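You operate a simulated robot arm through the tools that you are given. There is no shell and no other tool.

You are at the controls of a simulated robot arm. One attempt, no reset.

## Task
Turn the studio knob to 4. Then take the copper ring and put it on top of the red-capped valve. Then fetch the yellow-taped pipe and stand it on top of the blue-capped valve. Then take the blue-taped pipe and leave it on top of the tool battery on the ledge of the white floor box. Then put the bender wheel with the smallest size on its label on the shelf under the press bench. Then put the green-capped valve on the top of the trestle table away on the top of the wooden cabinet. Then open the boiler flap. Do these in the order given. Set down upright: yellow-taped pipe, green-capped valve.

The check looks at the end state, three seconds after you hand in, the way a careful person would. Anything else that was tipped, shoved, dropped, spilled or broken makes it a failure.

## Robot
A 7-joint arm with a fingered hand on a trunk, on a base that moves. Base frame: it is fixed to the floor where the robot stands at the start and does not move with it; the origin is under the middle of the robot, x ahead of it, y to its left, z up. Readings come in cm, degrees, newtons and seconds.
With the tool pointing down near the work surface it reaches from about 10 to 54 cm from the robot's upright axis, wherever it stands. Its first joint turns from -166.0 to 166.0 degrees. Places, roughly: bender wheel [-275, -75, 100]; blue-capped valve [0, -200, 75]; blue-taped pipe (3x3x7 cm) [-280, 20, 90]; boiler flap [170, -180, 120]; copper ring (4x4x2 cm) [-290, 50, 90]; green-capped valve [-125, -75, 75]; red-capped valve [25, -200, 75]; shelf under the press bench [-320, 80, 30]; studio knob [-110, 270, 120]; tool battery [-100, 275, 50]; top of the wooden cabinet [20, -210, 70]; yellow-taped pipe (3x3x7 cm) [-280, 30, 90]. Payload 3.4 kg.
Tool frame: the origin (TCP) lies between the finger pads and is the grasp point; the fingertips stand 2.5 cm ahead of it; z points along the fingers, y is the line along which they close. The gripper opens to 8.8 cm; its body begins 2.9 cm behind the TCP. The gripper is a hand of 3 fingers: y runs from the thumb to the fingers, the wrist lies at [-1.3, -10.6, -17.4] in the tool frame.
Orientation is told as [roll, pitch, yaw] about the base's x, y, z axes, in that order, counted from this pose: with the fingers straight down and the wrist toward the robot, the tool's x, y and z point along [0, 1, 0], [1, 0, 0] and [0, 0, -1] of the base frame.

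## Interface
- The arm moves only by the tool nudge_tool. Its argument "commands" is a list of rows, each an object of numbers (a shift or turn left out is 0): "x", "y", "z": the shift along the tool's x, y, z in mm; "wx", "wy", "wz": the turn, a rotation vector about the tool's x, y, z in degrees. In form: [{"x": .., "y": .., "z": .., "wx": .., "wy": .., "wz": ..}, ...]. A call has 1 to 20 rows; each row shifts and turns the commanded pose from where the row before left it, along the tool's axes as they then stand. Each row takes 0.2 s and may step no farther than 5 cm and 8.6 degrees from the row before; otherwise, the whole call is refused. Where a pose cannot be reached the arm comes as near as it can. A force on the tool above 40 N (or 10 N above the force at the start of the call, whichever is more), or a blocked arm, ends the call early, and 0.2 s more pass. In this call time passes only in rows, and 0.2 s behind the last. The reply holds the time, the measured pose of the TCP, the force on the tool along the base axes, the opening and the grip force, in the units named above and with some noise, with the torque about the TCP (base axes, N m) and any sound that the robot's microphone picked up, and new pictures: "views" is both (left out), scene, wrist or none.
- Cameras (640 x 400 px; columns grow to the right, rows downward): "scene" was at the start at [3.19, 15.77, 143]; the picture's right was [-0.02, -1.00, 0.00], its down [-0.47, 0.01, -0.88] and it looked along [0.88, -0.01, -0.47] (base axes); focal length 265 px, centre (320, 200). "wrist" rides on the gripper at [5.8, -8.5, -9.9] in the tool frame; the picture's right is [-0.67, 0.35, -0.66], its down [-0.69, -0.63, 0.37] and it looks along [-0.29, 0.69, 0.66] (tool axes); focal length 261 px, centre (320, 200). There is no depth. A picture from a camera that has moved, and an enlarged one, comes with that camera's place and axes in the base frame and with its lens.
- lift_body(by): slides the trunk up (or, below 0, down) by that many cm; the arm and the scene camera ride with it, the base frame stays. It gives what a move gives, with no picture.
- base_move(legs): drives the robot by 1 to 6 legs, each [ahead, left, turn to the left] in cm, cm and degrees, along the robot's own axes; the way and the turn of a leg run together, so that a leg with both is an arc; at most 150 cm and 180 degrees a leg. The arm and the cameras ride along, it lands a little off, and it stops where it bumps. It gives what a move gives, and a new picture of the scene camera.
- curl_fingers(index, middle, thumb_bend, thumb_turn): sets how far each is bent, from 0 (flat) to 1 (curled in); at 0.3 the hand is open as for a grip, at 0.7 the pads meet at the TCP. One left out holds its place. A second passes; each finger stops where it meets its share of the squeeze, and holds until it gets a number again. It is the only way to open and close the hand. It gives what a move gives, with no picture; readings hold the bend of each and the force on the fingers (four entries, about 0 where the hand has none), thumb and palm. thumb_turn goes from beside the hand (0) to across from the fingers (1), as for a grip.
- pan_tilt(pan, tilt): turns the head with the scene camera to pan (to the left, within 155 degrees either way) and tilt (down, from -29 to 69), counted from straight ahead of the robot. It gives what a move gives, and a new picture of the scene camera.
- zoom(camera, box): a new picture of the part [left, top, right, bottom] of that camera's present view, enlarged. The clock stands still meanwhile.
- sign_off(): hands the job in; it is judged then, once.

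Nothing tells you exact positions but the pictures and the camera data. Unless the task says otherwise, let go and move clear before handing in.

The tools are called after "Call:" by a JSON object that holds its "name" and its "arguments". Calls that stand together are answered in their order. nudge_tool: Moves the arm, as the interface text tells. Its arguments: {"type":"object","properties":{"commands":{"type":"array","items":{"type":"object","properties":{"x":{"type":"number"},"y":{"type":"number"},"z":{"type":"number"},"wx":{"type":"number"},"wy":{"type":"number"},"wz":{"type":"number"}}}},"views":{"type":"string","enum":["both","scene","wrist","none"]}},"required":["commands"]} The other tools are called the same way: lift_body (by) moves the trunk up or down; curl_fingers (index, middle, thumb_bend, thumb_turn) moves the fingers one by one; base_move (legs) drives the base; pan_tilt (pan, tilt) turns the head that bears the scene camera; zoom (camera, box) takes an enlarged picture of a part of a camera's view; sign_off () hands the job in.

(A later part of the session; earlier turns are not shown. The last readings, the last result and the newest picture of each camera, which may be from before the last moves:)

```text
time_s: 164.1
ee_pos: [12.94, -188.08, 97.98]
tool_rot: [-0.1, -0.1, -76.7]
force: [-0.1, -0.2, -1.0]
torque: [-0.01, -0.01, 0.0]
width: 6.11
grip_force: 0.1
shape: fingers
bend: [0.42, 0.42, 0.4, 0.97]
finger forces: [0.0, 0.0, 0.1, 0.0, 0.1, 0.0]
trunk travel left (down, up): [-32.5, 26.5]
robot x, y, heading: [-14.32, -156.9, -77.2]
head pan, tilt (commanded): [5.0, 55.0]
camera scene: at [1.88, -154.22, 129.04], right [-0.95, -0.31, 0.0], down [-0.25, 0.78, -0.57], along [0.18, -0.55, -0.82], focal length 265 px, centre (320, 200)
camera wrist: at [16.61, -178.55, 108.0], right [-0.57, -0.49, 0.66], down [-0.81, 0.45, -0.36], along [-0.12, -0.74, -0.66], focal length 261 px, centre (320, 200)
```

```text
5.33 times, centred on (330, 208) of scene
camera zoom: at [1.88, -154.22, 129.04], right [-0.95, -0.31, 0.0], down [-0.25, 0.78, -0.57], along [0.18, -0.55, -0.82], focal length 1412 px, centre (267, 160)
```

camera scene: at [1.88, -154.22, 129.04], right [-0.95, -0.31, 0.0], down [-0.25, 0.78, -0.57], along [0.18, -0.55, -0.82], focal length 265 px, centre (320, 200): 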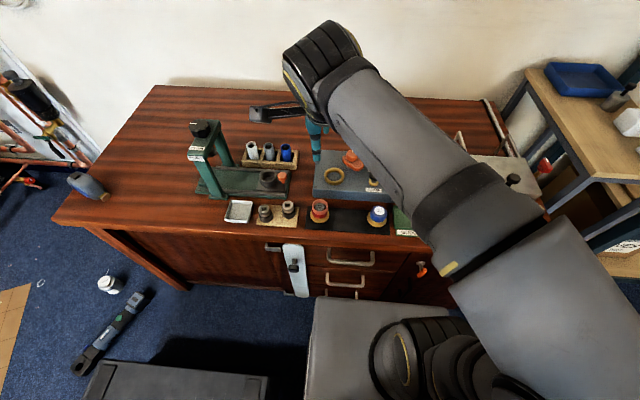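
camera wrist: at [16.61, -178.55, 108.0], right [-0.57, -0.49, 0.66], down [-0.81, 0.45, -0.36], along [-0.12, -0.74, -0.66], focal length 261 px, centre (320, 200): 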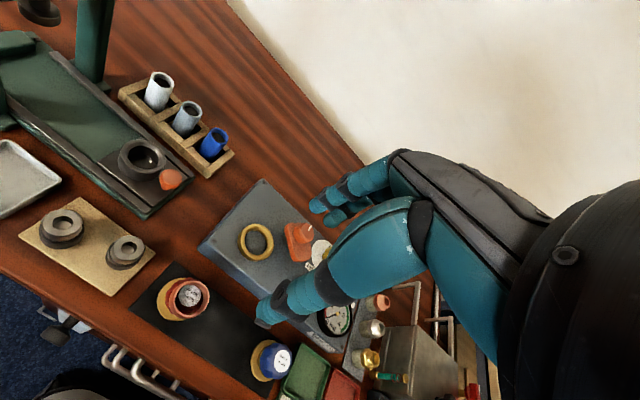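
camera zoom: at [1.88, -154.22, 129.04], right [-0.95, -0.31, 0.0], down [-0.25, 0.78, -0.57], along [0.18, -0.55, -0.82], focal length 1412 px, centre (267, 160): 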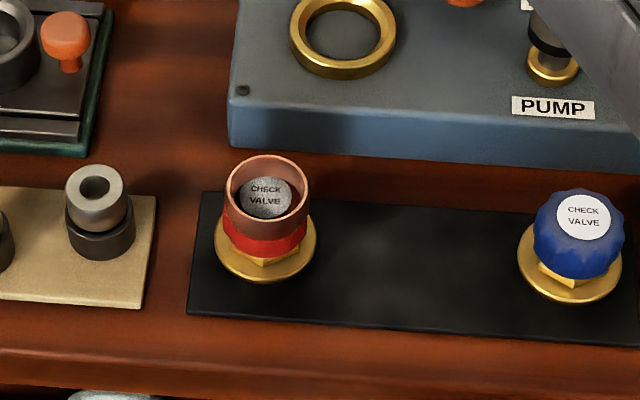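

The ring sits squarely on the red cap; the blue cap top is at about (-1.2, -191.5, 75.4). Now I'll re-centre the arm and drive back to the press bench for the yellow-taped pipe.

Call:
{"name": "nudge_tool", "arguments": {"commands": [{"z": -40}, {"z": -30}, {"x": -45, "y": 10}, {"x": -45, "y": 10}, {"x": -45, "y": 10}, {"x": -45, "y": 10}, {"x": -35, "y": 10}], "views": "none"}}

Call:
{"name": "base_move", "arguments": {"legs": [[-148, -10, 0], [-125, -4, 0]]}}

```text
time_s: 165.7
ee_pos: [-6.41, -197.91, 104.87]
tool_rot: [-0.1, -0.1, -76.7]
force: [-0.3, 0.1, -1.1]
torque: [-0.03, 0.01, -0.01]
width: 6.07
grip_force: 0.0
shape: fingers
bend: [0.42, 0.42, 0.4, 0.97]
finger forces: [0.1, 0.0, 0.0, 0.0, 0.1, 0.0]
trunk travel left (down, up): [-32.5, 26.5]
robot x, y, heading: [-14.44, -157.05, -77.0]
head pan, tilt (commanded): [5.0, 55.0]
```

```text
time_s: 178.9
ee_pos: [-77.01, 65.09, 104.69]
tool_rot: [0.0, 0.0, -77.0]
force: [-0.1, -0.1, -0.2]
torque: [0.02, -0.02, -0.02]
width: 6.11
grip_force: 0.0
shape: fingers
bend: [0.42, 0.42, 0.4, 0.97]
finger forces: [0.0, 0.0, 0.1, 0.1, 0.0, 0.0]
trunk travel left (down, up): [-32.5, 26.5]
robot x, y, heading: [-85.18, 106.3, -77.4]
head pan, tilt (commanded): [5.0, 55.0]
camera scene: at [-68.5, 108.74, 129.05], right [-0.95, -0.3, 0.0], down [-0.25, 0.78, -0.57], along [0.17, -0.55, -0.82], focal length 265 px, centre (320, 200)
```

scene: 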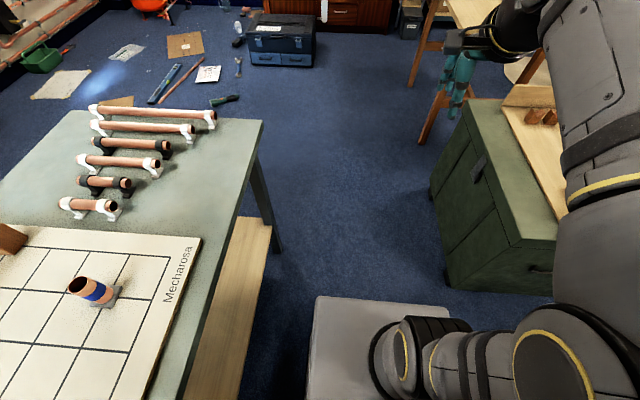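

Position is accurate. Turning right to face the back wall and driving to the bench in front of the pipe rack.

Call:
{"name": "base_move", "arguments": {"legs": [[0, 0, -90.3], [128, 0, 0], [0, 36, 0]]}}

Call:
{"name": "pan_tilt", "arguments": {"pan": -5, "tilt": 35}}

```text
time_s: 190.9
ee_pos: [-240.57, 36.7, 104.72]
tool_rot: [-0.1, 0.0, -166.9]
force: [-0.3, -0.5, 0.0]
torque: [0.03, 0.01, 0.01]
width: 6.08
grip_force: 0.0
shape: fingers
bend: [0.42, 0.42, 0.4, 0.97]
finger forces: [0.0, 0.0, 0.0, 0.1, 0.0, 0.1]
trunk travel left (down, up): [-32.5, 26.5]
robot x, y, heading: [-199.32, 44.62, -167.1]
head pan, tilt (commanded): [5.0, 55.0]
camera scene: at [-196.99, 28.49, 129.05], right [-0.3, 0.95, 0.0], down [0.78, 0.25, -0.57], along [-0.55, -0.17, -0.82], focal length 265 px, centre (320, 200)
```

scene: 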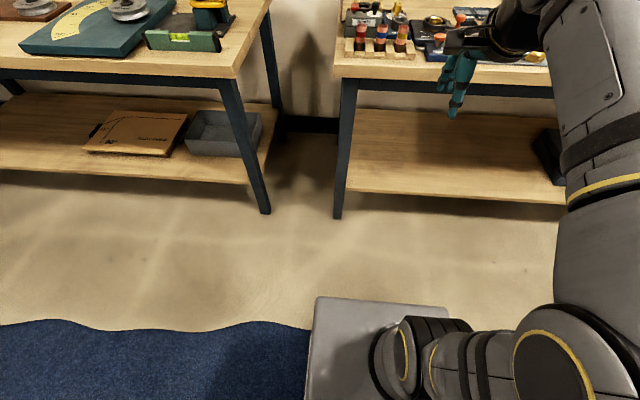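

```text
time_s: 191.8
ee_pos: [-240.53, 36.78, 104.79]
tool_rot: [-0.1, 0.0, -166.9]
force: [0.2, -0.1, 0.6]
torque: [-0.03, 0.0, 0.01]
width: 6.09
grip_force: 0.1
shape: fingers
bend: [0.42, 0.42, 0.4, 0.97]
finger forces: [0.1, 0.0, 0.0, 0.0, 0.1, 0.0]
trunk travel left (down, up): [-32.5, 26.5]
robot x, y, heading: [-199.32, 44.7, -167.4]
head pan, tilt (commanded): [-5.0, 35.0]
camera scene: at [-198.84, 29.49, 131.86], right [-0.13, 0.99, 0.0], down [0.57, 0.08, -0.82], along [-0.81, -0.11, -0.57], focal length 265 px, centre (320, 200)
```

scene: 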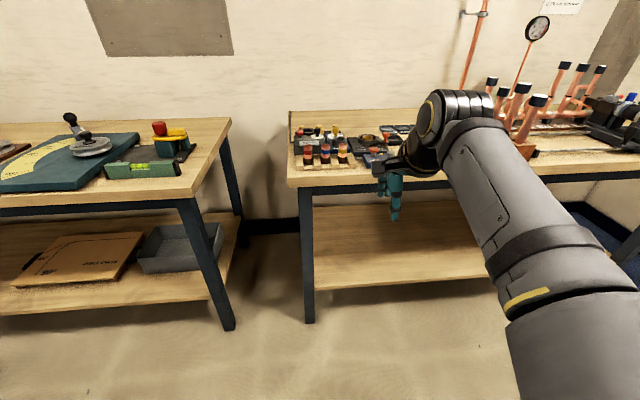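

Call:
{"name": "base_move", "arguments": {"legs": [[43, 0, 0]]}}

Call:
{"name": "pan_tilt", "arguments": {"pan": 0, "tilt": 50}}

Call:
{"name": "zoom", "arguments": {"camera": "wrist", "box": [0, 0, 640, 400]}}

```text
time_s: 194.4
ee_pos: [-283.55, 26.82, 104.76]
tool_rot: [-0.1, 0.0, -166.7]
force: [0.9, 0.2, -0.3]
torque: [-0.01, 0.02, 0.0]
width: 6.09
grip_force: 0.0
shape: fingers
bend: [0.42, 0.42, 0.4, 0.97]
finger forces: [0.0, 0.0, 0.2, 0.0, 0.0, 0.0]
trunk travel left (down, up): [-32.5, 26.5]
robot x, y, heading: [-242.77, 35.09, -166.6]
head pan, tilt (commanded): [-5.0, 35.0]
camera scene: at [-241.77, 19.7, 131.87], right [-0.14, 0.99, 0.0], down [0.57, 0.08, -0.82], along [-0.81, -0.11, -0.57], focal length 265 px, centre (320, 200)
```

scene: 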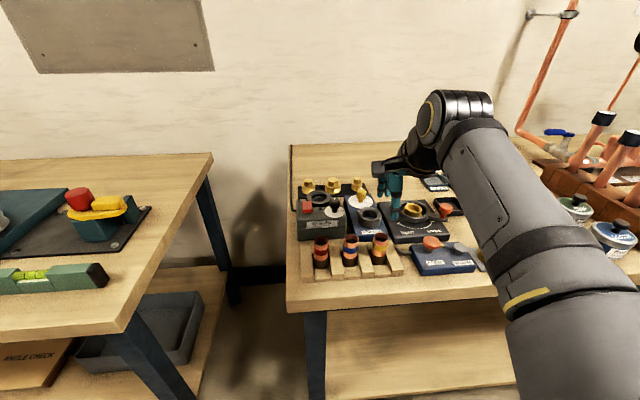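

```text
time_s: 195.2
ee_pos: [-283.64, 26.79, 104.72]
tool_rot: [-0.1, 0.0, -166.7]
force: [0.1, 0.5, -1.0]
torque: [0.0, 0.01, -0.01]
width: 6.1
grip_force: 0.1
shape: fingers
bend: [0.42, 0.42, 0.4, 0.97]
finger forces: [0.0, 0.0, 0.0, 0.0, 0.0, 0.0]
trunk travel left (down, up): [-32.5, 26.5]
robot x, y, heading: [-242.29, 34.58, -167.2]
head pan, tilt (commanded): [0.0, 50.0]
camera scene: at [-240.56, 19.2, 129.7], right [-0.22, 0.97, 0.0], down [0.75, 0.17, -0.64], along [-0.63, -0.14, -0.77], focal length 265 px, centre (320, 200)
```

scene: 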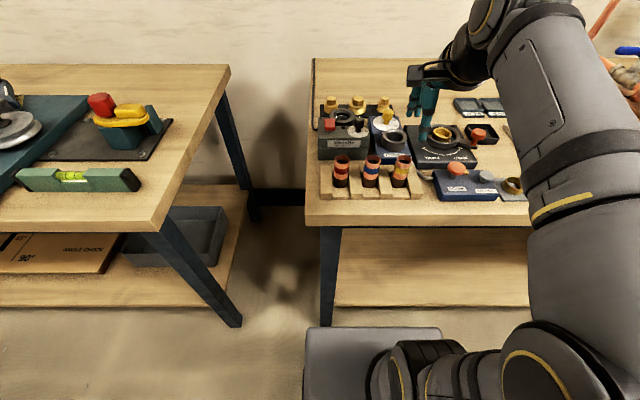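

```text
1.00 times, centred on (320, 200) of wrist (not enlarged: the box is as wide or as high as the picture)
camera zoom: at [-273.87, 23.07, 114.63], right [-0.49, 0.57, 0.66], down [0.45, 0.81, -0.37], along [-0.74, 0.12, -0.66], focal length 261 px, centre (320, 200)
```

zoom: 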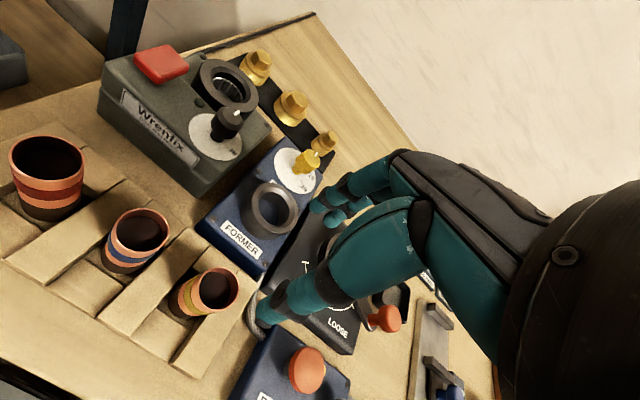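

Call:
{"name": "zoom", "arguments": {"camera": "scene", "box": [305, 90, 465, 200]}}

Call:
{"name": "zoom", "arguments": {"camera": "scene", "box": [318, 145, 428, 205]}}

Call:
{"name": "zoom", "arguments": {"camera": "wrist", "box": [0, 100, 300, 387]}}

```text
3.64 times, centred on (385, 145) of scene
camera zoom: at [-240.56, 19.2, 129.7], right [-0.22, 0.97, 0.0], down [0.75, 0.17, -0.64], along [-0.63, -0.14, -0.77], focal length 963 px, centre (84, 400)
```

zoom: 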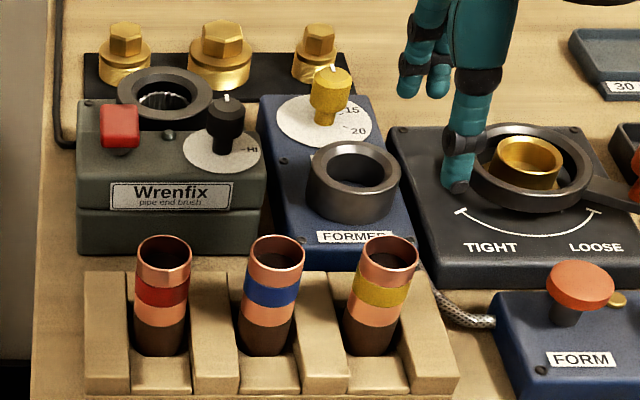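

```text
5.82 times, centred on (373, 175) of scene
camera zoom: at [-240.56, 19.2, 129.7], right [-0.22, 0.97, 0.0], down [0.75, 0.17, -0.64], along [-0.63, -0.14, -0.77], focal length 1540 px, centre (12, 346)
```

zoom: 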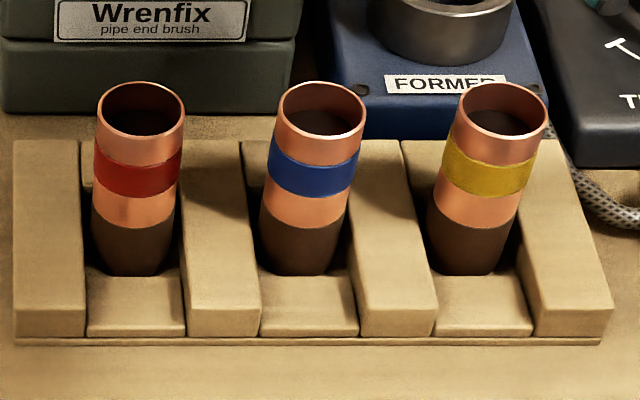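

```text
1.39 times, centred on (150, 244) of wrist
camera zoom: at [-273.87, 23.07, 114.63], right [-0.49, 0.57, 0.66], down [0.45, 0.81, -0.37], along [-0.74, 0.12, -0.66], focal length 363 px, centre (557, 139)
```

zoom: 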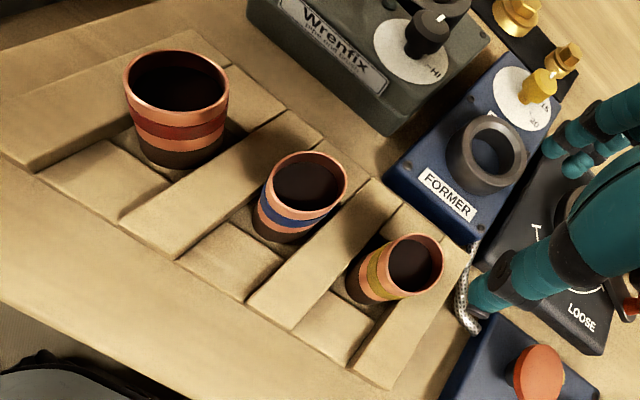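

The yellow-taped pipe's top centre is at (-280.15, 26.05, 97.15), standing between rack ridges. I'll narrow the fingers a little (the collar behind is close), move over the pipe, and descend partway.

Call:
{"name": "curl_fingers", "arguments": {"index": 0.46, "middle": 0.46, "thumb_bend": 0.44}}

Call:
{"name": "nudge_tool", "arguments": {"commands": [{"x": 7.5, "y": -16}, {"x": 7.5, "y": -16}, {"z": 25}], "views": "both"}}

Call:
{"name": "zoom", "arguments": {"camera": "wrist", "box": [160, 150, 400, 300]}}

```text
time_s: 196.2
ee_pos: [-283.52, 26.84, 104.79]
tool_rot: [-0.1, 0.0, -166.7]
force: [-0.4, 0.5, -0.3]
torque: [0.0, -0.01, -0.01]
width: 5.32
grip_force: 0.0
shape: fingers
bend: [0.46, 0.46, 0.44, 0.97]
finger forces: [0.1, 0.0, 0.1, 0.0, 0.0, 0.0]
trunk travel left (down, up): [-32.5, 26.5]
robot x, y, heading: [-242.33, 34.57, -167.0]
head pan, tilt (commanded): [0.0, 50.0]
```

```text
time_s: 197.0
ee_pos: [-280.19, 26.08, 102.47]
tool_rot: [-0.1, 0.1, -166.6]
force: [0.5, -0.3, 0.2]
torque: [0.04, -0.01, -0.02]
width: 5.31
grip_force: 0.0
shape: fingers
bend: [0.46, 0.46, 0.44, 0.97]
finger forces: [0.1, 0.1, 0.0, 0.0, 0.0, 0.1]
trunk travel left (down, up): [-32.5, 26.5]
robot x, y, heading: [-242.68, 34.89, -167.1]
head pan, tilt (commanded): [0.0, 50.0]
camera scene: at [-240.54, 19.2, 129.7], right [-0.23, 0.97, 0.0], down [0.75, 0.17, -0.64], along [-0.63, -0.14, -0.77], focal length 265 px, centre (320, 200)
camera wrist: at [-270.51, 22.42, 112.2], right [-0.49, 0.57, 0.66], down [0.45, 0.81, -0.37], along [-0.74, 0.12, -0.66], focal length 261 px, centre (320, 200)
```

scene: 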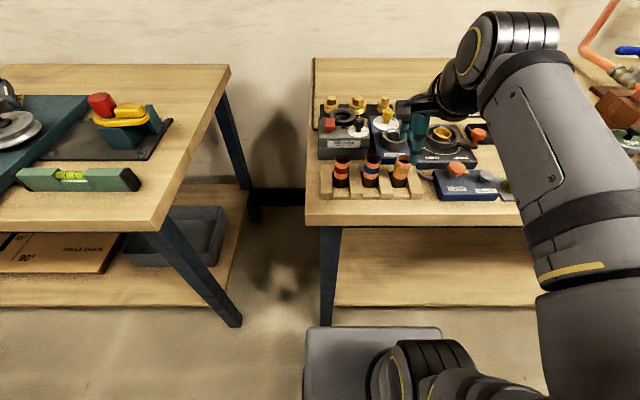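
wrist: 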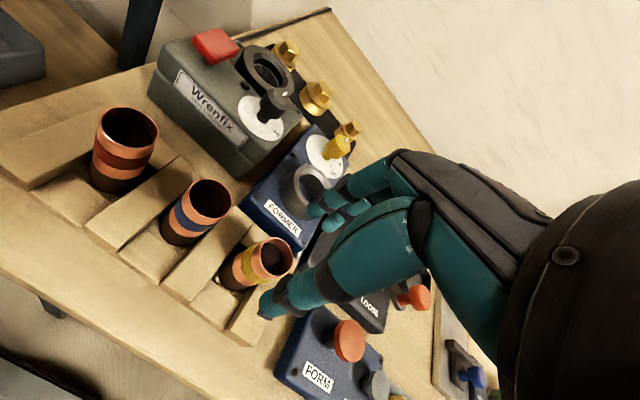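

```text
2.67 times, centred on (280, 225) of wrist
camera zoom: at [-270.51, 22.42, 112.2], right [-0.49, 0.57, 0.66], down [0.45, 0.81, -0.37], along [-0.74, 0.12, -0.66], focal length 695 px, centre (427, 133)
```

zoom: 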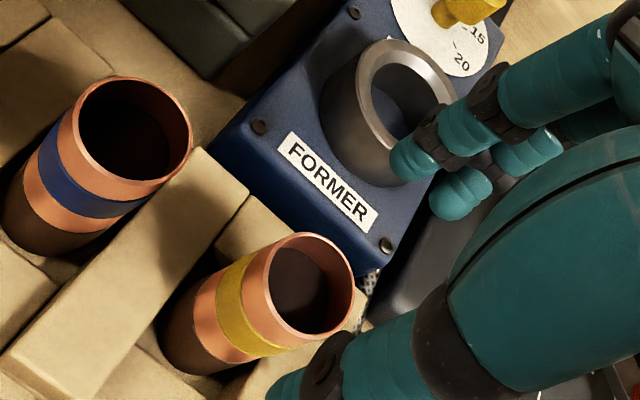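

Aligned over the yellow pipe. Descending to grasp it near the top.

Call:
{"name": "nudge_tool", "arguments": {"commands": [{"z": 25}, {"z": 20}, {"z": 12}, {"z": 8}], "views": "both"}}

Call:
{"name": "zoom", "arguments": {"camera": "wrist", "box": [200, 150, 440, 300]}}

```text
time_s: 198.0
ee_pos: [-280.06, 26.05, 95.75]
tool_rot: [-0.1, 0.0, -166.5]
force: [0.5, -0.3, 0.7]
torque: [-0.01, -0.03, -0.02]
width: 5.32
grip_force: 0.0
shape: fingers
bend: [0.46, 0.46, 0.44, 0.97]
finger forces: [0.0, 0.1, 0.1, 0.1, 0.0, 0.1]
trunk travel left (down, up): [-32.5, 26.5]
robot x, y, heading: [-242.59, 35.27, -166.9]
head pan, tilt (commanded): [0.0, 50.0]
camera scene: at [-240.56, 19.2, 129.7], right [-0.23, 0.97, 0.0], down [0.75, 0.17, -0.64], along [-0.63, -0.14, -0.77], focal length 265 px, centre (320, 200)
camera wrist: at [-270.35, 22.29, 105.6], right [-0.49, 0.57, 0.66], down [0.45, 0.81, -0.37], along [-0.74, 0.12, -0.66], focal length 261 px, centre (320, 200)
```

scene: 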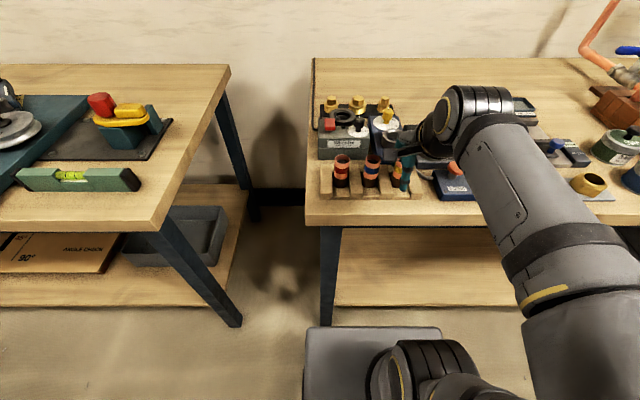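
wrist: 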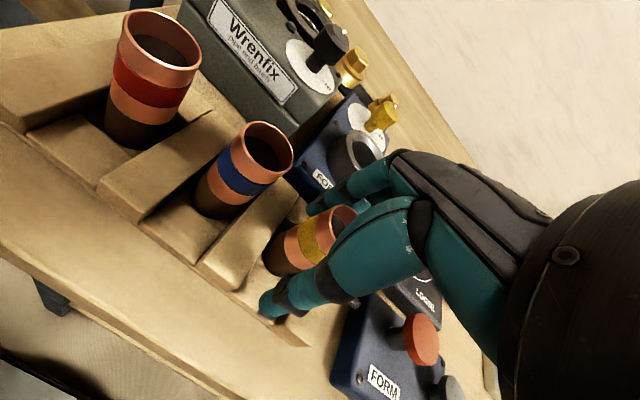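

```text
2.67 times, centred on (320, 225) of wrist
camera zoom: at [-270.35, 22.29, 105.6], right [-0.49, 0.57, 0.66], down [0.45, 0.81, -0.37], along [-0.74, 0.12, -0.66], focal length 695 px, centre (320, 133)
```

zoom: 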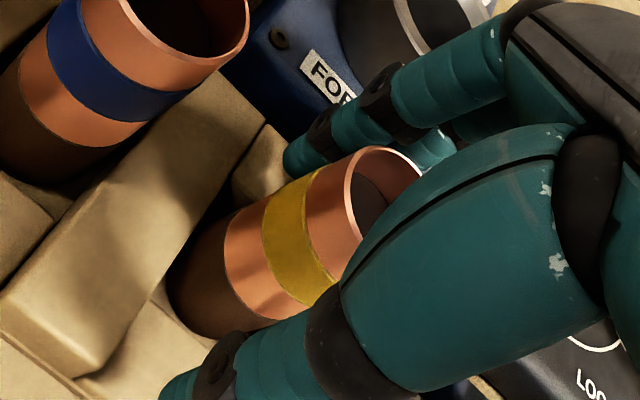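

The fingers straddle the pipe freely. Closing.

Call:
{"name": "curl_fingers", "arguments": {"index": 0.58, "middle": 0.58, "thumb_bend": 0.57}}

Call:
{"name": "curl_fingers", "arguments": {"index": 0.66, "middle": 0.66, "thumb_bend": 0.65}}

Call:
{"name": "zoom", "arguments": {"camera": "wrist", "box": [200, 150, 440, 300]}}

```text
time_s: 199.0
ee_pos: [-280.07, 25.86, 95.71]
tool_rot: [-0.1, 0.0, -166.6]
force: [-0.7, -0.4, -0.7]
torque: [-0.02, -0.02, 0.03]
width: 2.82
grip_force: 0.1
shape: fingers
bend: [0.57, 0.57, 0.56, 0.97]
finger forces: [0.2, 0.2, 0.0, 0.0, 0.1, 0.0]
trunk travel left (down, up): [-32.5, 26.5]
robot x, y, heading: [-242.13, 34.62, -167.2]
head pan, tilt (commanded): [0.0, 50.0]
```

```text
time_s: 200.0
ee_pos: [-280.08, 25.87, 95.63]
tool_rot: [-0.1, 0.0, -166.7]
force: [-4.1, -0.5, 2.1]
torque: [0.0, 0.19, 0.01]
width: 1.9
grip_force: 5.7
shape: fingers
bend: [0.61, 0.61, 0.61, 0.97]
finger forces: [3.5, 4.6, 0.0, 0.0, 3.7, 0.0]
trunk travel left (down, up): [-32.5, 26.5]
robot x, y, heading: [-242.45, 34.96, -167.0]
head pan, tilt (commanded): [0.0, 50.0]
```

```text
2.67 times, centred on (320, 225) of wrist
camera zoom: at [-270.4, 22.29, 105.62], right [-0.49, 0.57, 0.66], down [0.45, 0.81, -0.37], along [-0.74, 0.12, -0.66], focal length 695 px, centre (320, 133)
```

zoom: 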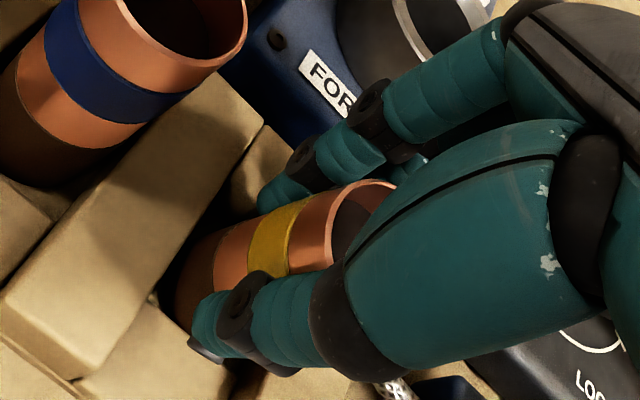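

Call:
{"name": "curl_fingers", "arguments": {"index": 0.72, "middle": 0.72, "thumb_bend": 0.7}}

Call:
{"name": "nudge_tool", "arguments": {"commands": [{"z": -10}, {"z": -20}, {"z": -30}, {"z": -40}], "views": "both"}}

Call:
{"name": "zoom", "arguments": {"camera": "wrist", "box": [160, 150, 400, 300]}}

```text
time_s: 201.0
ee_pos: [-280.12, 25.87, 95.71]
tool_rot: [-0.1, 0.0, -166.6]
force: [-7.0, 0.3, 1.0]
torque: [-0.04, 0.33, 0.02]
width: 1.77
grip_force: 13.0
shape: fingers
bend: [0.6, 0.62, 0.62, 0.97]
finger forces: [8.2, 9.3, 0.0, 0.0, 9.6, 0.0]
trunk travel left (down, up): [-32.5, 26.5]
robot x, y, heading: [-242.58, 34.7, -167.1]
head pan, tilt (commanded): [0.0, 50.0]
```

```text
time_s: 202.0
ee_pos: [-280.1, 26.09, 105.64]
tool_rot: [-0.1, 0.0, -166.6]
force: [-0.5, 0.1, -1.3]
torque: [0.0, 0.02, 0.01]
width: 1.73
grip_force: 10.8
shape: fingers
bend: [0.61, 0.64, 0.62, 0.96]
finger forces: [5.2, 5.7, 0.0, 0.0, 10.9, 0.0]
trunk travel left (down, up): [-32.5, 26.5]
robot x, y, heading: [-242.58, 34.82, -167.0]
head pan, tilt (commanded): [0.0, 50.0]
camera scene: at [-240.56, 19.2, 129.69], right [-0.23, 0.97, 0.0], down [0.75, 0.17, -0.64], along [-0.63, -0.14, -0.77], focal length 265 px, centre (320, 200)
camera wrist: at [-270.45, 22.4, 115.7], right [-0.49, 0.57, 0.66], down [0.45, 0.81, -0.36], along [-0.74, 0.12, -0.66], focal length 261 px, centre (320, 200)
```

scene: 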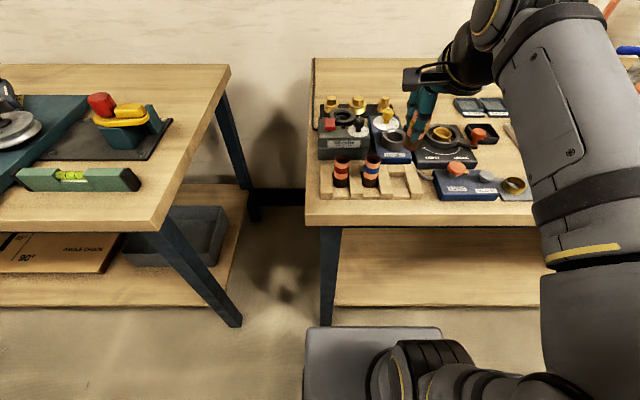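
wrist: 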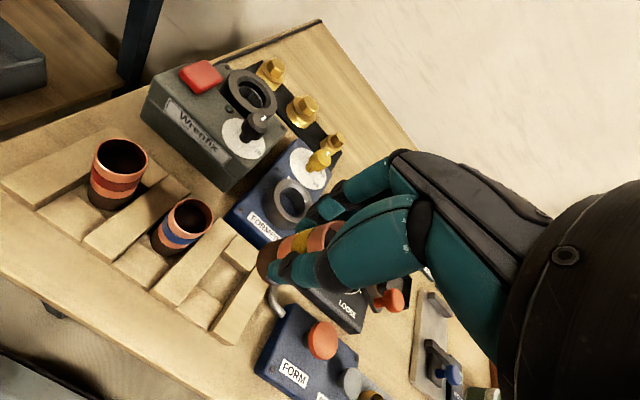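

```text
2.67 times, centred on (280, 225) of wrist
camera zoom: at [-270.45, 22.4, 115.7], right [-0.49, 0.57, 0.66], down [0.45, 0.81, -0.36], along [-0.74, 0.12, -0.66], focal length 695 px, centre (427, 133)
```

zoom: 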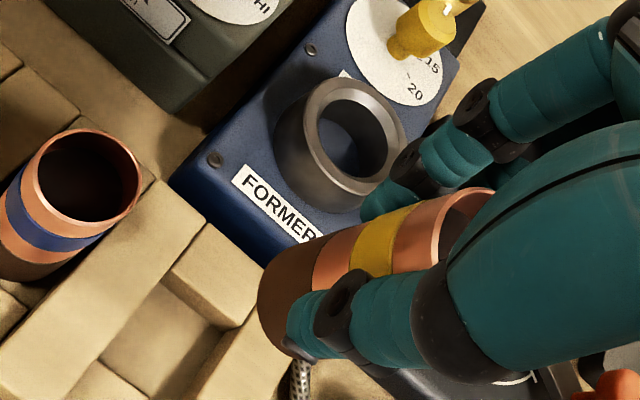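

Call:
{"name": "zoom", "arguments": {"camera": "scene", "box": [385, 70, 465, 165]}}

```text
4.21 times, centred on (425, 118) of scene
camera zoom: at [-240.56, 19.2, 129.69], right [-0.23, 0.97, 0.0], down [0.75, 0.17, -0.64], along [-0.63, -0.14, -0.77], focal length 1115 px, centre (-122, 547)
```

zoom: 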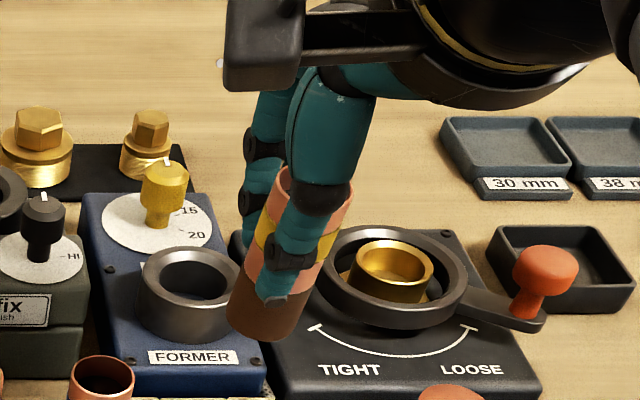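

The pipe is held nearly upright, bottom about 5.5 cm below the TCP. Driving back out and to the cabinet along the same route.

Call:
{"name": "base_move", "arguments": {"legs": [[-46, 0, 0], [0, -37, -0.7], [-121, 0, 0], [0, 0, 90]]}}

```text
time_s: 216.4
ee_pos: [-77.74, 68.29, 105.86]
tool_rot: [-0.1, 0.0, -78.6]
force: [-0.3, 0.9, -1.5]
torque: [-0.01, -0.01, 0.0]
width: 1.7
grip_force: 10.4
shape: fingers
bend: [0.61, 0.64, 0.62, 0.96]
finger forces: [5.2, 5.6, 0.0, 0.0, 10.5, 0.0]
trunk travel left (down, up): [-32.5, 26.5]
robot x, y, heading: [-85.14, 106.28, -78.7]
head pan, tilt (commanded): [0.0, 50.0]
camera scene: at [-69.28, 107.63, 129.7], right [-0.98, -0.19, 0.0], down [-0.15, 0.75, -0.64], along [0.12, -0.63, -0.77], focal length 265 px, centre (320, 200)
```

scene: 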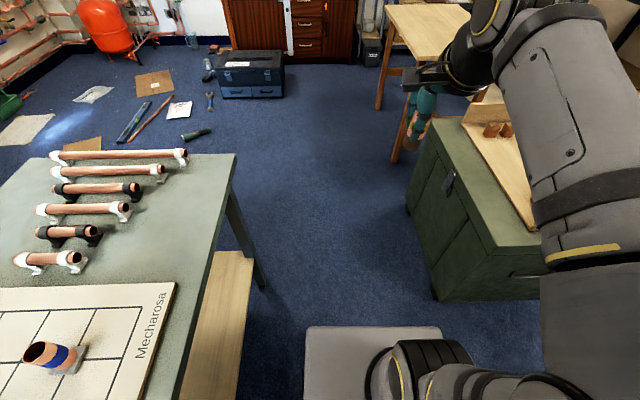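

Call:
{"name": "base_move", "arguments": {"legs": [[0, 0, 1.3], [148, 6, 0], [100, 6, 0]]}}

```text
time_s: 228.9
ee_pos: [-8.03, -170.63, 105.79]
tool_rot: [-0.1, 0.1, -75.4]
force: [-0.5, -0.1, -0.6]
torque: [-0.02, 0.01, 0.03]
width: 1.69
grip_force: 11.1
shape: fingers
bend: [0.61, 0.64, 0.62, 0.96]
finger forces: [5.1, 5.6, 0.0, 0.1, 10.6, 0.1]
trunk travel left (down, up): [-32.5, 26.5]
robot x, y, heading: [-17.34, -133.28, -75.7]
head pan, tilt (commanded): [0.0, 50.0]
camera scene: at [-1.79, -130.95, 129.7], right [-0.97, -0.25, 0.0], down [-0.19, 0.74, -0.64], along [0.16, -0.62, -0.77], focal length 265 px, centre (320, 200)
```

scene: 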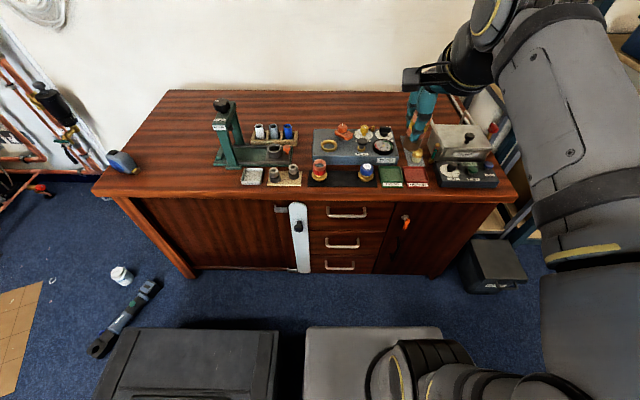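

Call:
{"name": "base_move", "arguments": {"legs": [[0, -3, 0], [24, 0, -1.3]]}}

Call:
{"name": "pan_tilt", "arguments": {"pan": 5, "tilt": 55}}

Call:
{"name": "zoom", "arguments": {"camera": "scene", "box": [270, 180, 390, 255]}}

Call:
{"name": "zoom", "arguments": {"camera": "wrist", "box": [160, 150, 400, 300]}}

```text
time_s: 231.1
ee_pos: [-6.4, -194.71, 105.78]
tool_rot: [-0.1, 0.0, -76.9]
force: [0.2, 0.2, 0.7]
torque: [-0.04, 0.0, 0.0]
width: 1.65
grip_force: 10.7
shape: fingers
bend: [0.61, 0.64, 0.62, 0.96]
finger forces: [5.2, 5.5, 0.0, 0.0, 10.6, 0.0]
trunk travel left (down, up): [-32.5, 26.5]
robot x, y, heading: [-14.65, -157.08, -77.4]
head pan, tilt (commanded): [0.0, 50.0]
camera scene: at [0.97, -155.14, 129.7], right [-0.98, -0.22, 0.0], down [-0.17, 0.75, -0.64], along [0.14, -0.63, -0.77], focal length 265 px, centre (320, 200)
```

scene: 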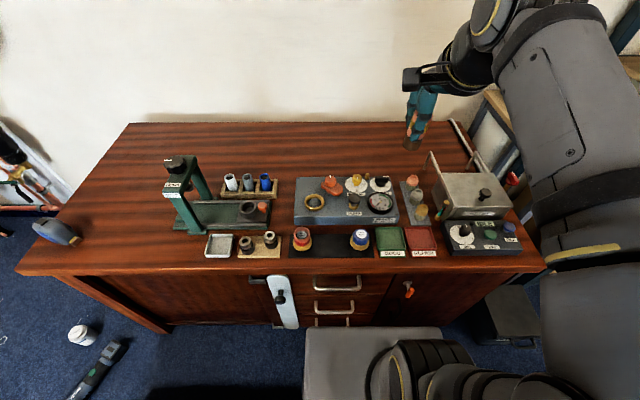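

```text
time_s: 231.7
ee_pos: [-6.35, -194.76, 105.69]
tool_rot: [-0.1, 0.0, -76.9]
force: [0.4, 0.3, -0.9]
torque: [0.02, 0.0, -0.02]
width: 1.69
grip_force: 10.5
shape: fingers
bend: [0.61, 0.64, 0.62, 0.96]
finger forces: [5.2, 5.7, 0.0, 0.0, 10.6, 0.0]
trunk travel left (down, up): [-32.5, 26.5]
robot x, y, heading: [-15.03, -157.0, -77.4]
head pan, tilt (commanded): [5.0, 55.0]
camera scene: at [1.47, -154.51, 129.05], right [-0.95, -0.3, 0.0], down [-0.25, 0.78, -0.57], along [0.17, -0.55, -0.82], focal length 265 px, centre (320, 200)
```

scene: 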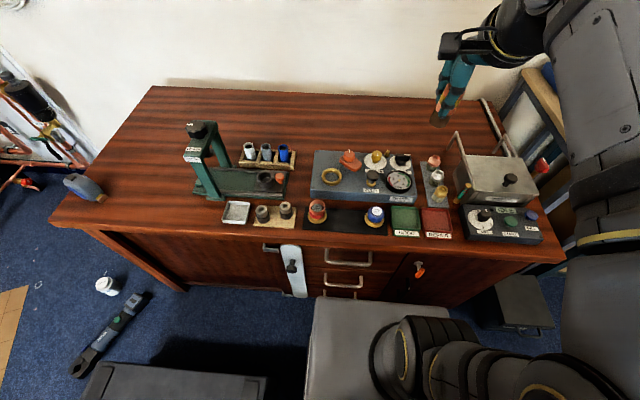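

```text
5.33 times, centred on (330, 218) of scene
camera zoom: at [1.47, -154.51, 129.05], right [-0.95, -0.3, 0.0], down [-0.25, 0.78, -0.57], along [0.17, -0.55, -0.82], focal length 1412 px, centre (267, 107)
```

zoom: 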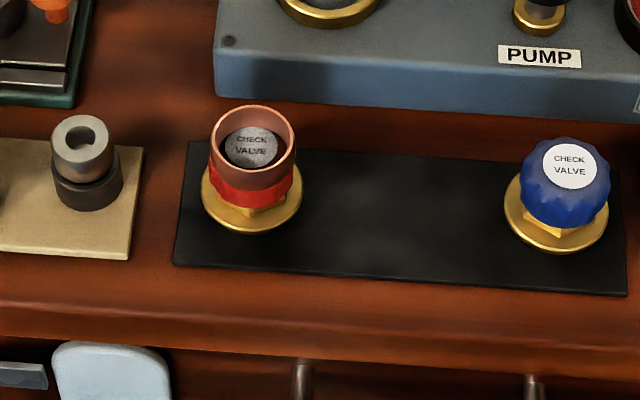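

```text
2.67 times, centred on (280, 225) of wrist
camera zoom: at [-2.51, -185.12, 115.67], right [-0.57, -0.49, 0.66], down [-0.81, 0.46, -0.37], along [-0.12, -0.74, -0.66], focal length 695 px, centre (427, 133)
```

zoom: 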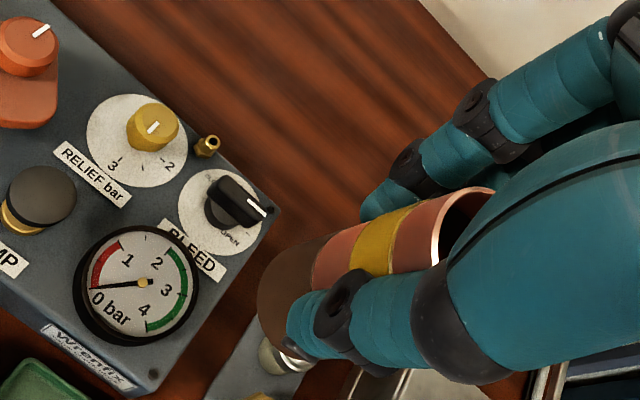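

Call:
{"name": "zoom", "arguments": {"camera": "scene", "box": [410, 50, 490, 150]}}

```text
4.00 times, centred on (450, 100) of scene
camera zoom: at [1.47, -154.51, 129.05], right [-0.95, -0.3, 0.0], down [-0.25, 0.78, -0.57], along [0.17, -0.55, -0.82], focal length 1059 px, centre (-200, 600)
```

zoom: 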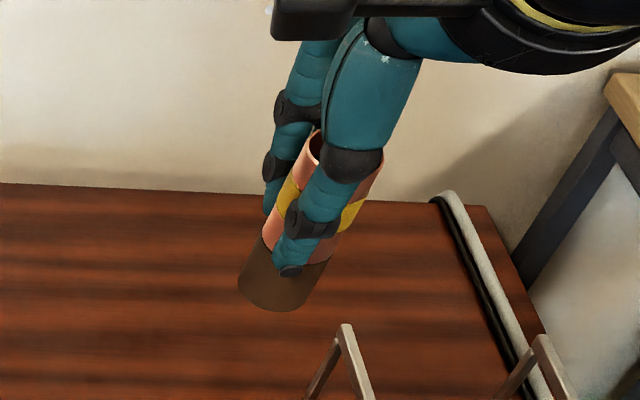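

The pipe leans a few degrees toward the robot in the grip. I'll tilt the hand +6° to make it plumb and then re-measure.

Call:
{"name": "nudge_tool", "arguments": {"commands": [{"wx": 6}], "views": "both"}}

Call:
{"name": "zoom", "arguments": {"camera": "scene", "box": [410, 70, 474, 134]}}

Call:
{"name": "zoom", "arguments": {"camera": "wrist", "box": [220, 190, 380, 290]}}

```text
time_s: 232.1
ee_pos: [-6.34, -194.61, 105.85]
tool_rot: [0.0, 6.0, -76.9]
force: [0.3, -0.1, -0.1]
torque: [0.0, 0.0, 0.0]
width: 1.67
grip_force: 10.6
shape: fingers
bend: [0.71, 0.64, 0.62, 0.96]
finger forces: [5.3, 5.6, 0.0, 0.1, 10.5, 0.0]
trunk travel left (down, up): [-32.5, 26.5]
robot x, y, heading: [-14.62, -157.08, -77.6]
head pan, tilt (commanded): [5.0, 55.0]
camera scene: at [1.47, -154.49, 129.05], right [-0.95, -0.3, 0.0], down [-0.25, 0.78, -0.57], along [0.17, -0.55, -0.82], focal length 265 px, centre (320, 200)
camera wrist: at [-2.25, -186.15, 116.53], right [-0.56, -0.56, 0.62], down [-0.82, 0.49, -0.3], along [-0.14, -0.67, -0.73], focal length 261 px, centre (320, 200)
```

scene: 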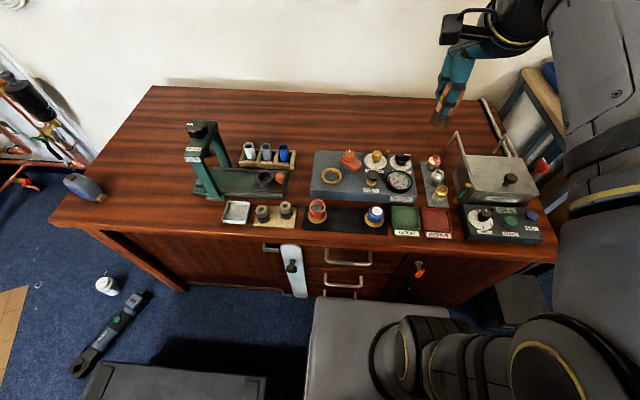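
wrist: 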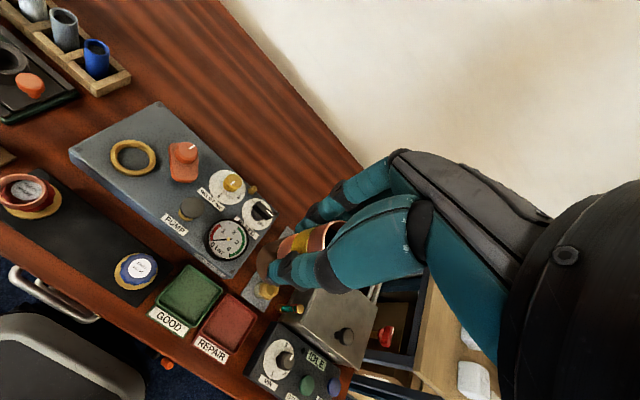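

```text
6.25 times, centred on (442, 102) of scene
camera zoom: at [1.47, -154.49, 129.05], right [-0.95, -0.3, 0.0], down [-0.25, 0.78, -0.57], along [0.17, -0.55, -0.82], focal length 1654 px, centre (-442, 812)
```

zoom: 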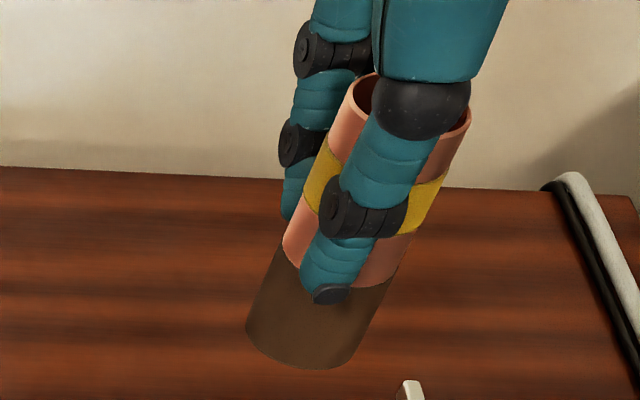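

```text
4.00 times, centred on (300, 240) of wrist
camera zoom: at [-2.25, -186.15, 116.53], right [-0.56, -0.56, 0.62], down [-0.82, 0.49, -0.3], along [-0.14, -0.67, -0.73], focal length 1043 px, centre (400, 40)
```

zoom: 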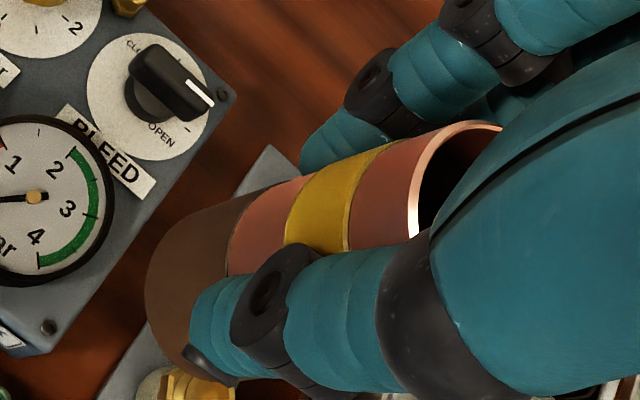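

The pipe is now plumb. Target: TCP over (-0.8, -191.8). Moving above the blue cap and descending partway.

Call:
{"name": "nudge_tool", "arguments": {"commands": [{"x": 30, "y": -7.3, "z": 0.8}, {"x": 30, "y": -7.3, "z": 0.8}, {"y": 4.7, "z": 44.5}, {"y": 4.7, "z": 44.5}, {"y": 4.7, "z": 44.5}, {"y": 4.7, "z": 44.5}, {"y": 2.6, "z": 24.9}], "views": "both"}}

Call:
{"name": "zoom", "arguments": {"camera": "scene", "box": [320, 160, 420, 235]}}

Call:
{"name": "zoom", "arguments": {"camera": "wrist", "box": [180, 180, 380, 305]}}

```text
time_s: 233.7
ee_pos: [-0.87, -191.76, 85.29]
tool_rot: [0.0, 5.8, -77.0]
force: [0.1, -0.5, -0.5]
torque: [0.0, 0.01, 0.0]
width: 1.62
grip_force: 10.5
shape: fingers
bend: [0.71, 0.65, 0.62, 0.96]
finger forces: [5.1, 5.6, 0.0, 0.1, 10.1, 0.0]
trunk travel left (down, up): [-32.5, 26.5]
robot x, y, heading: [-14.94, -157.4, -77.4]
head pan, tilt (commanded): [5.0, 55.0]
camera scene: at [1.47, -154.51, 129.05], right [-0.95, -0.3, 0.0], down [-0.25, 0.78, -0.57], along [0.17, -0.55, -0.82], focal length 265 px, centre (320, 200)
camera wrist: at [3.13, -183.28, 96.05], right [-0.56, -0.56, 0.62], down [-0.82, 0.49, -0.3], along [-0.14, -0.67, -0.73], focal length 261 px, centre (320, 200)
```

scene: 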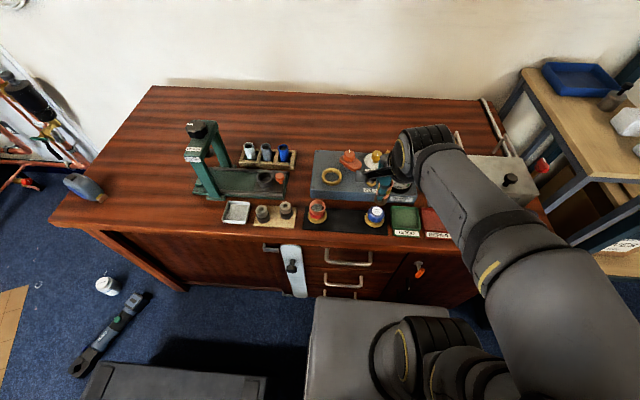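
wrist: 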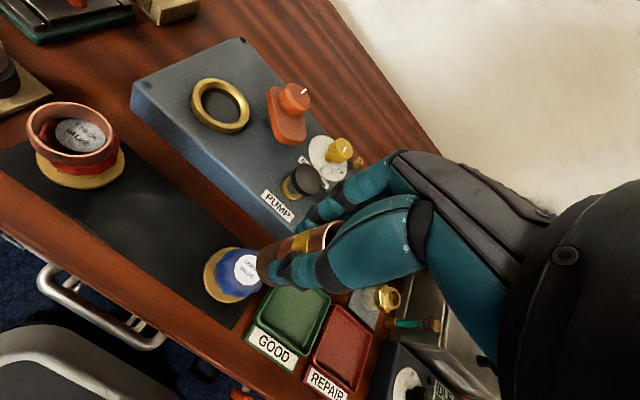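

```text
5.33 times, centred on (370, 198) of scene
camera zoom: at [1.47, -154.51, 129.05], right [-0.95, -0.3, 0.0], down [-0.25, 0.78, -0.57], along [0.17, -0.55, -0.82], focal length 1412 px, centre (53, 213)
```

zoom: 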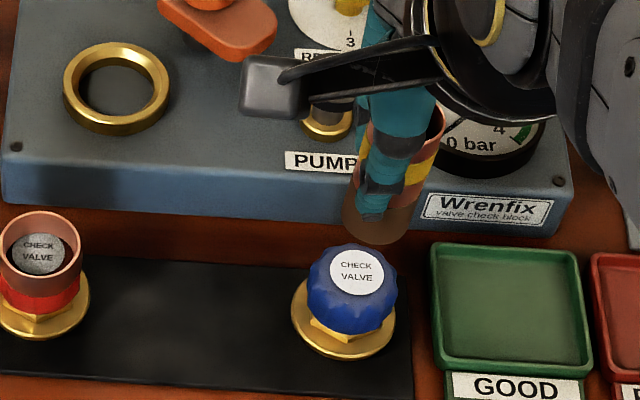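

```text
3.20 times, centred on (280, 242) of wrist
camera zoom: at [3.13, -183.28, 96.05], right [-0.56, -0.56, 0.62], down [-0.82, 0.49, -0.3], along [-0.14, -0.67, -0.73], focal length 834 px, centre (448, 64)
```

zoom: 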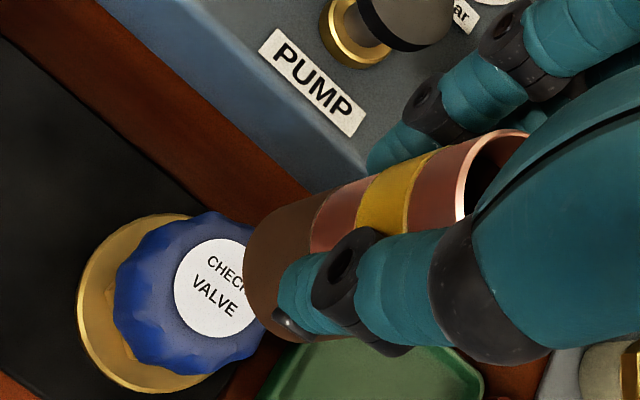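

Small correction (1.5 mm left, 3 mm forward), then lowering toward the cap.

Call:
{"name": "nudge_tool", "arguments": {"commands": [{"x": 1.5, "y": 3, "z": -0.3}, {"y": 2, "z": 19.9}, {"y": 1.4, "z": 13}], "views": "none"}}

Call:
{"name": "zoom", "arguments": {"camera": "scene", "box": [320, 170, 420, 245]}}

Call:
{"name": "zoom", "arguments": {"camera": "wrist", "box": [180, 180, 380, 305]}}

```text
time_s: 234.5
ee_pos: [-0.72, -192.17, 82.03]
tool_rot: [-0.2, 6.1, -76.9]
force: [0.5, 0.6, 0.4]
torque: [0.01, 0.01, -0.01]
width: 1.62
grip_force: 10.6
shape: fingers
bend: [0.71, 0.65, 0.62, 0.96]
finger forces: [4.9, 5.5, 0.1, 0.0, 10.1, 0.0]
trunk travel left (down, up): [-32.5, 26.5]
robot x, y, heading: [-14.9, -157.17, -77.5]
head pan, tilt (commanded): [5.0, 55.0]
```

```text
5.33 times, centred on (370, 208) of scene
camera zoom: at [1.48, -154.51, 129.05], right [-0.95, -0.3, 0.0], down [-0.25, 0.78, -0.57], along [0.17, -0.55, -0.82], focal length 1412 px, centre (53, 160)
```

zoom: 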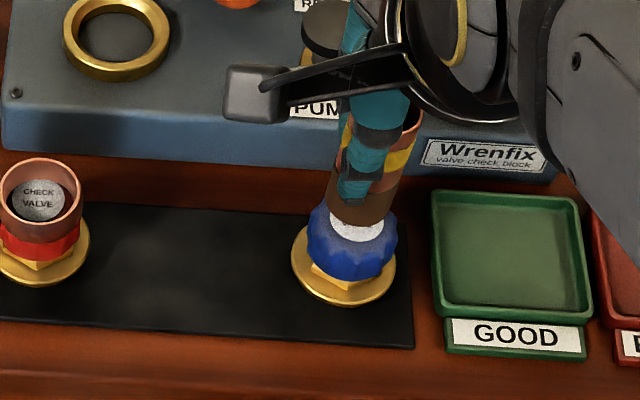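

```text
3.20 times, centred on (280, 242) of wrist
camera zoom: at [3.36, -183.55, 92.8], right [-0.56, -0.56, 0.62], down [-0.82, 0.49, -0.3], along [-0.14, -0.67, -0.73], focal length 834 px, centre (448, 64)
```

zoom: 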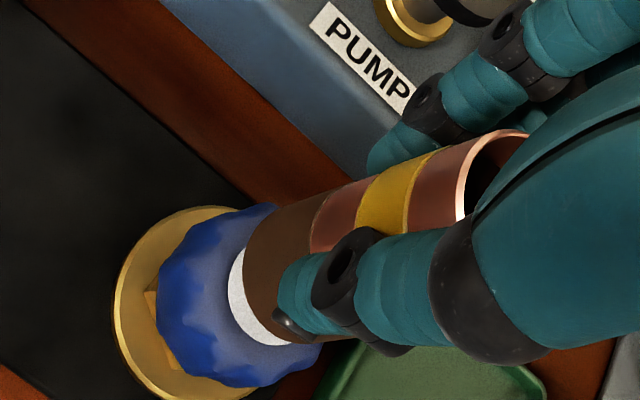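

Call:
{"name": "nudge_tool", "arguments": {"commands": [{"y": 0.5, "z": 5}, {"y": 0.2, "z": 2}], "views": "none"}}

Call:
{"name": "nudge_tool", "arguments": {"commands": [{"y": 0.2, "z": 2}], "views": "none"}}

Call:
{"name": "zoom", "arguments": {"camera": "wrist", "box": [180, 180, 380, 305]}}

Call:
{"name": "zoom", "arguments": {"camera": "scene", "box": [340, 175, 410, 235]}}

```text
time_s: 235.1
ee_pos: [-0.71, -192.14, 81.37]
tool_rot: [-0.2, 6.0, -76.9]
force: [-0.3, -0.4, 0.1]
torque: [-0.04, -0.04, -0.03]
width: 1.6
grip_force: 10.6
shape: fingers
bend: [0.71, 0.65, 0.62, 0.96]
finger forces: [5.0, 5.6, 0.0, 0.0, 10.1, 0.0]
trunk travel left (down, up): [-32.5, 26.5]
robot x, y, heading: [-15.02, -157.14, -77.2]
head pan, tilt (commanded): [5.0, 55.0]
```

```text
time_s: 235.5
ee_pos: [-0.62, -192.2, 81.28]
tool_rot: [-0.1, 5.9, -76.9]
force: [0.6, 0.1, -1.1]
torque: [-0.01, -0.01, -0.01]
width: 1.61
grip_force: 10.7
shape: fingers
bend: [0.71, 0.65, 0.62, 0.96]
finger forces: [5.0, 5.6, 0.0, 0.0, 10.1, 0.0]
trunk travel left (down, up): [-32.5, 26.5]
robot x, y, heading: [-15.01, -157.2, -77.6]
head pan, tilt (commanded): [5.0, 55.0]
```

```text
3.20 times, centred on (280, 242) of wrist
camera zoom: at [3.4, -183.68, 91.95], right [-0.56, -0.56, 0.62], down [-0.82, 0.49, -0.3], along [-0.14, -0.67, -0.73], focal length 834 px, centre (448, 64)
```

zoom: 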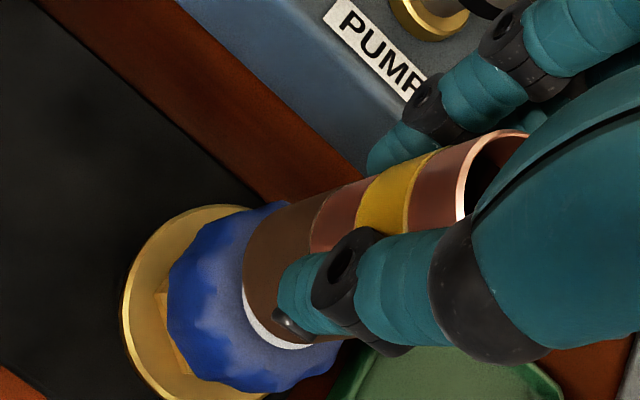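

```text
6.67 times, centred on (375, 205) of scene
camera zoom: at [1.47, -154.51, 129.05], right [-0.95, -0.3, 0.0], down [-0.25, 0.78, -0.57], along [0.17, -0.55, -0.82], focal length 1765 px, centre (-47, 167)
```

zoom: 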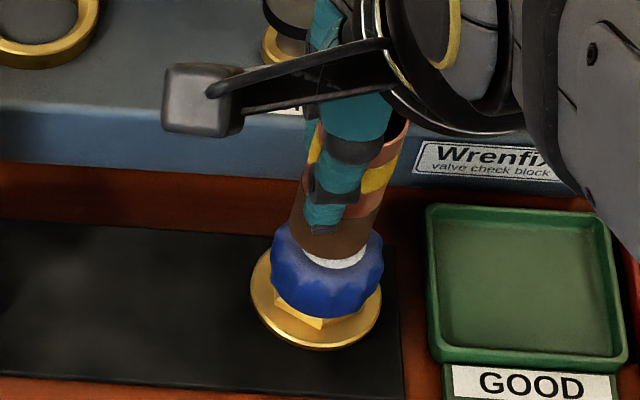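

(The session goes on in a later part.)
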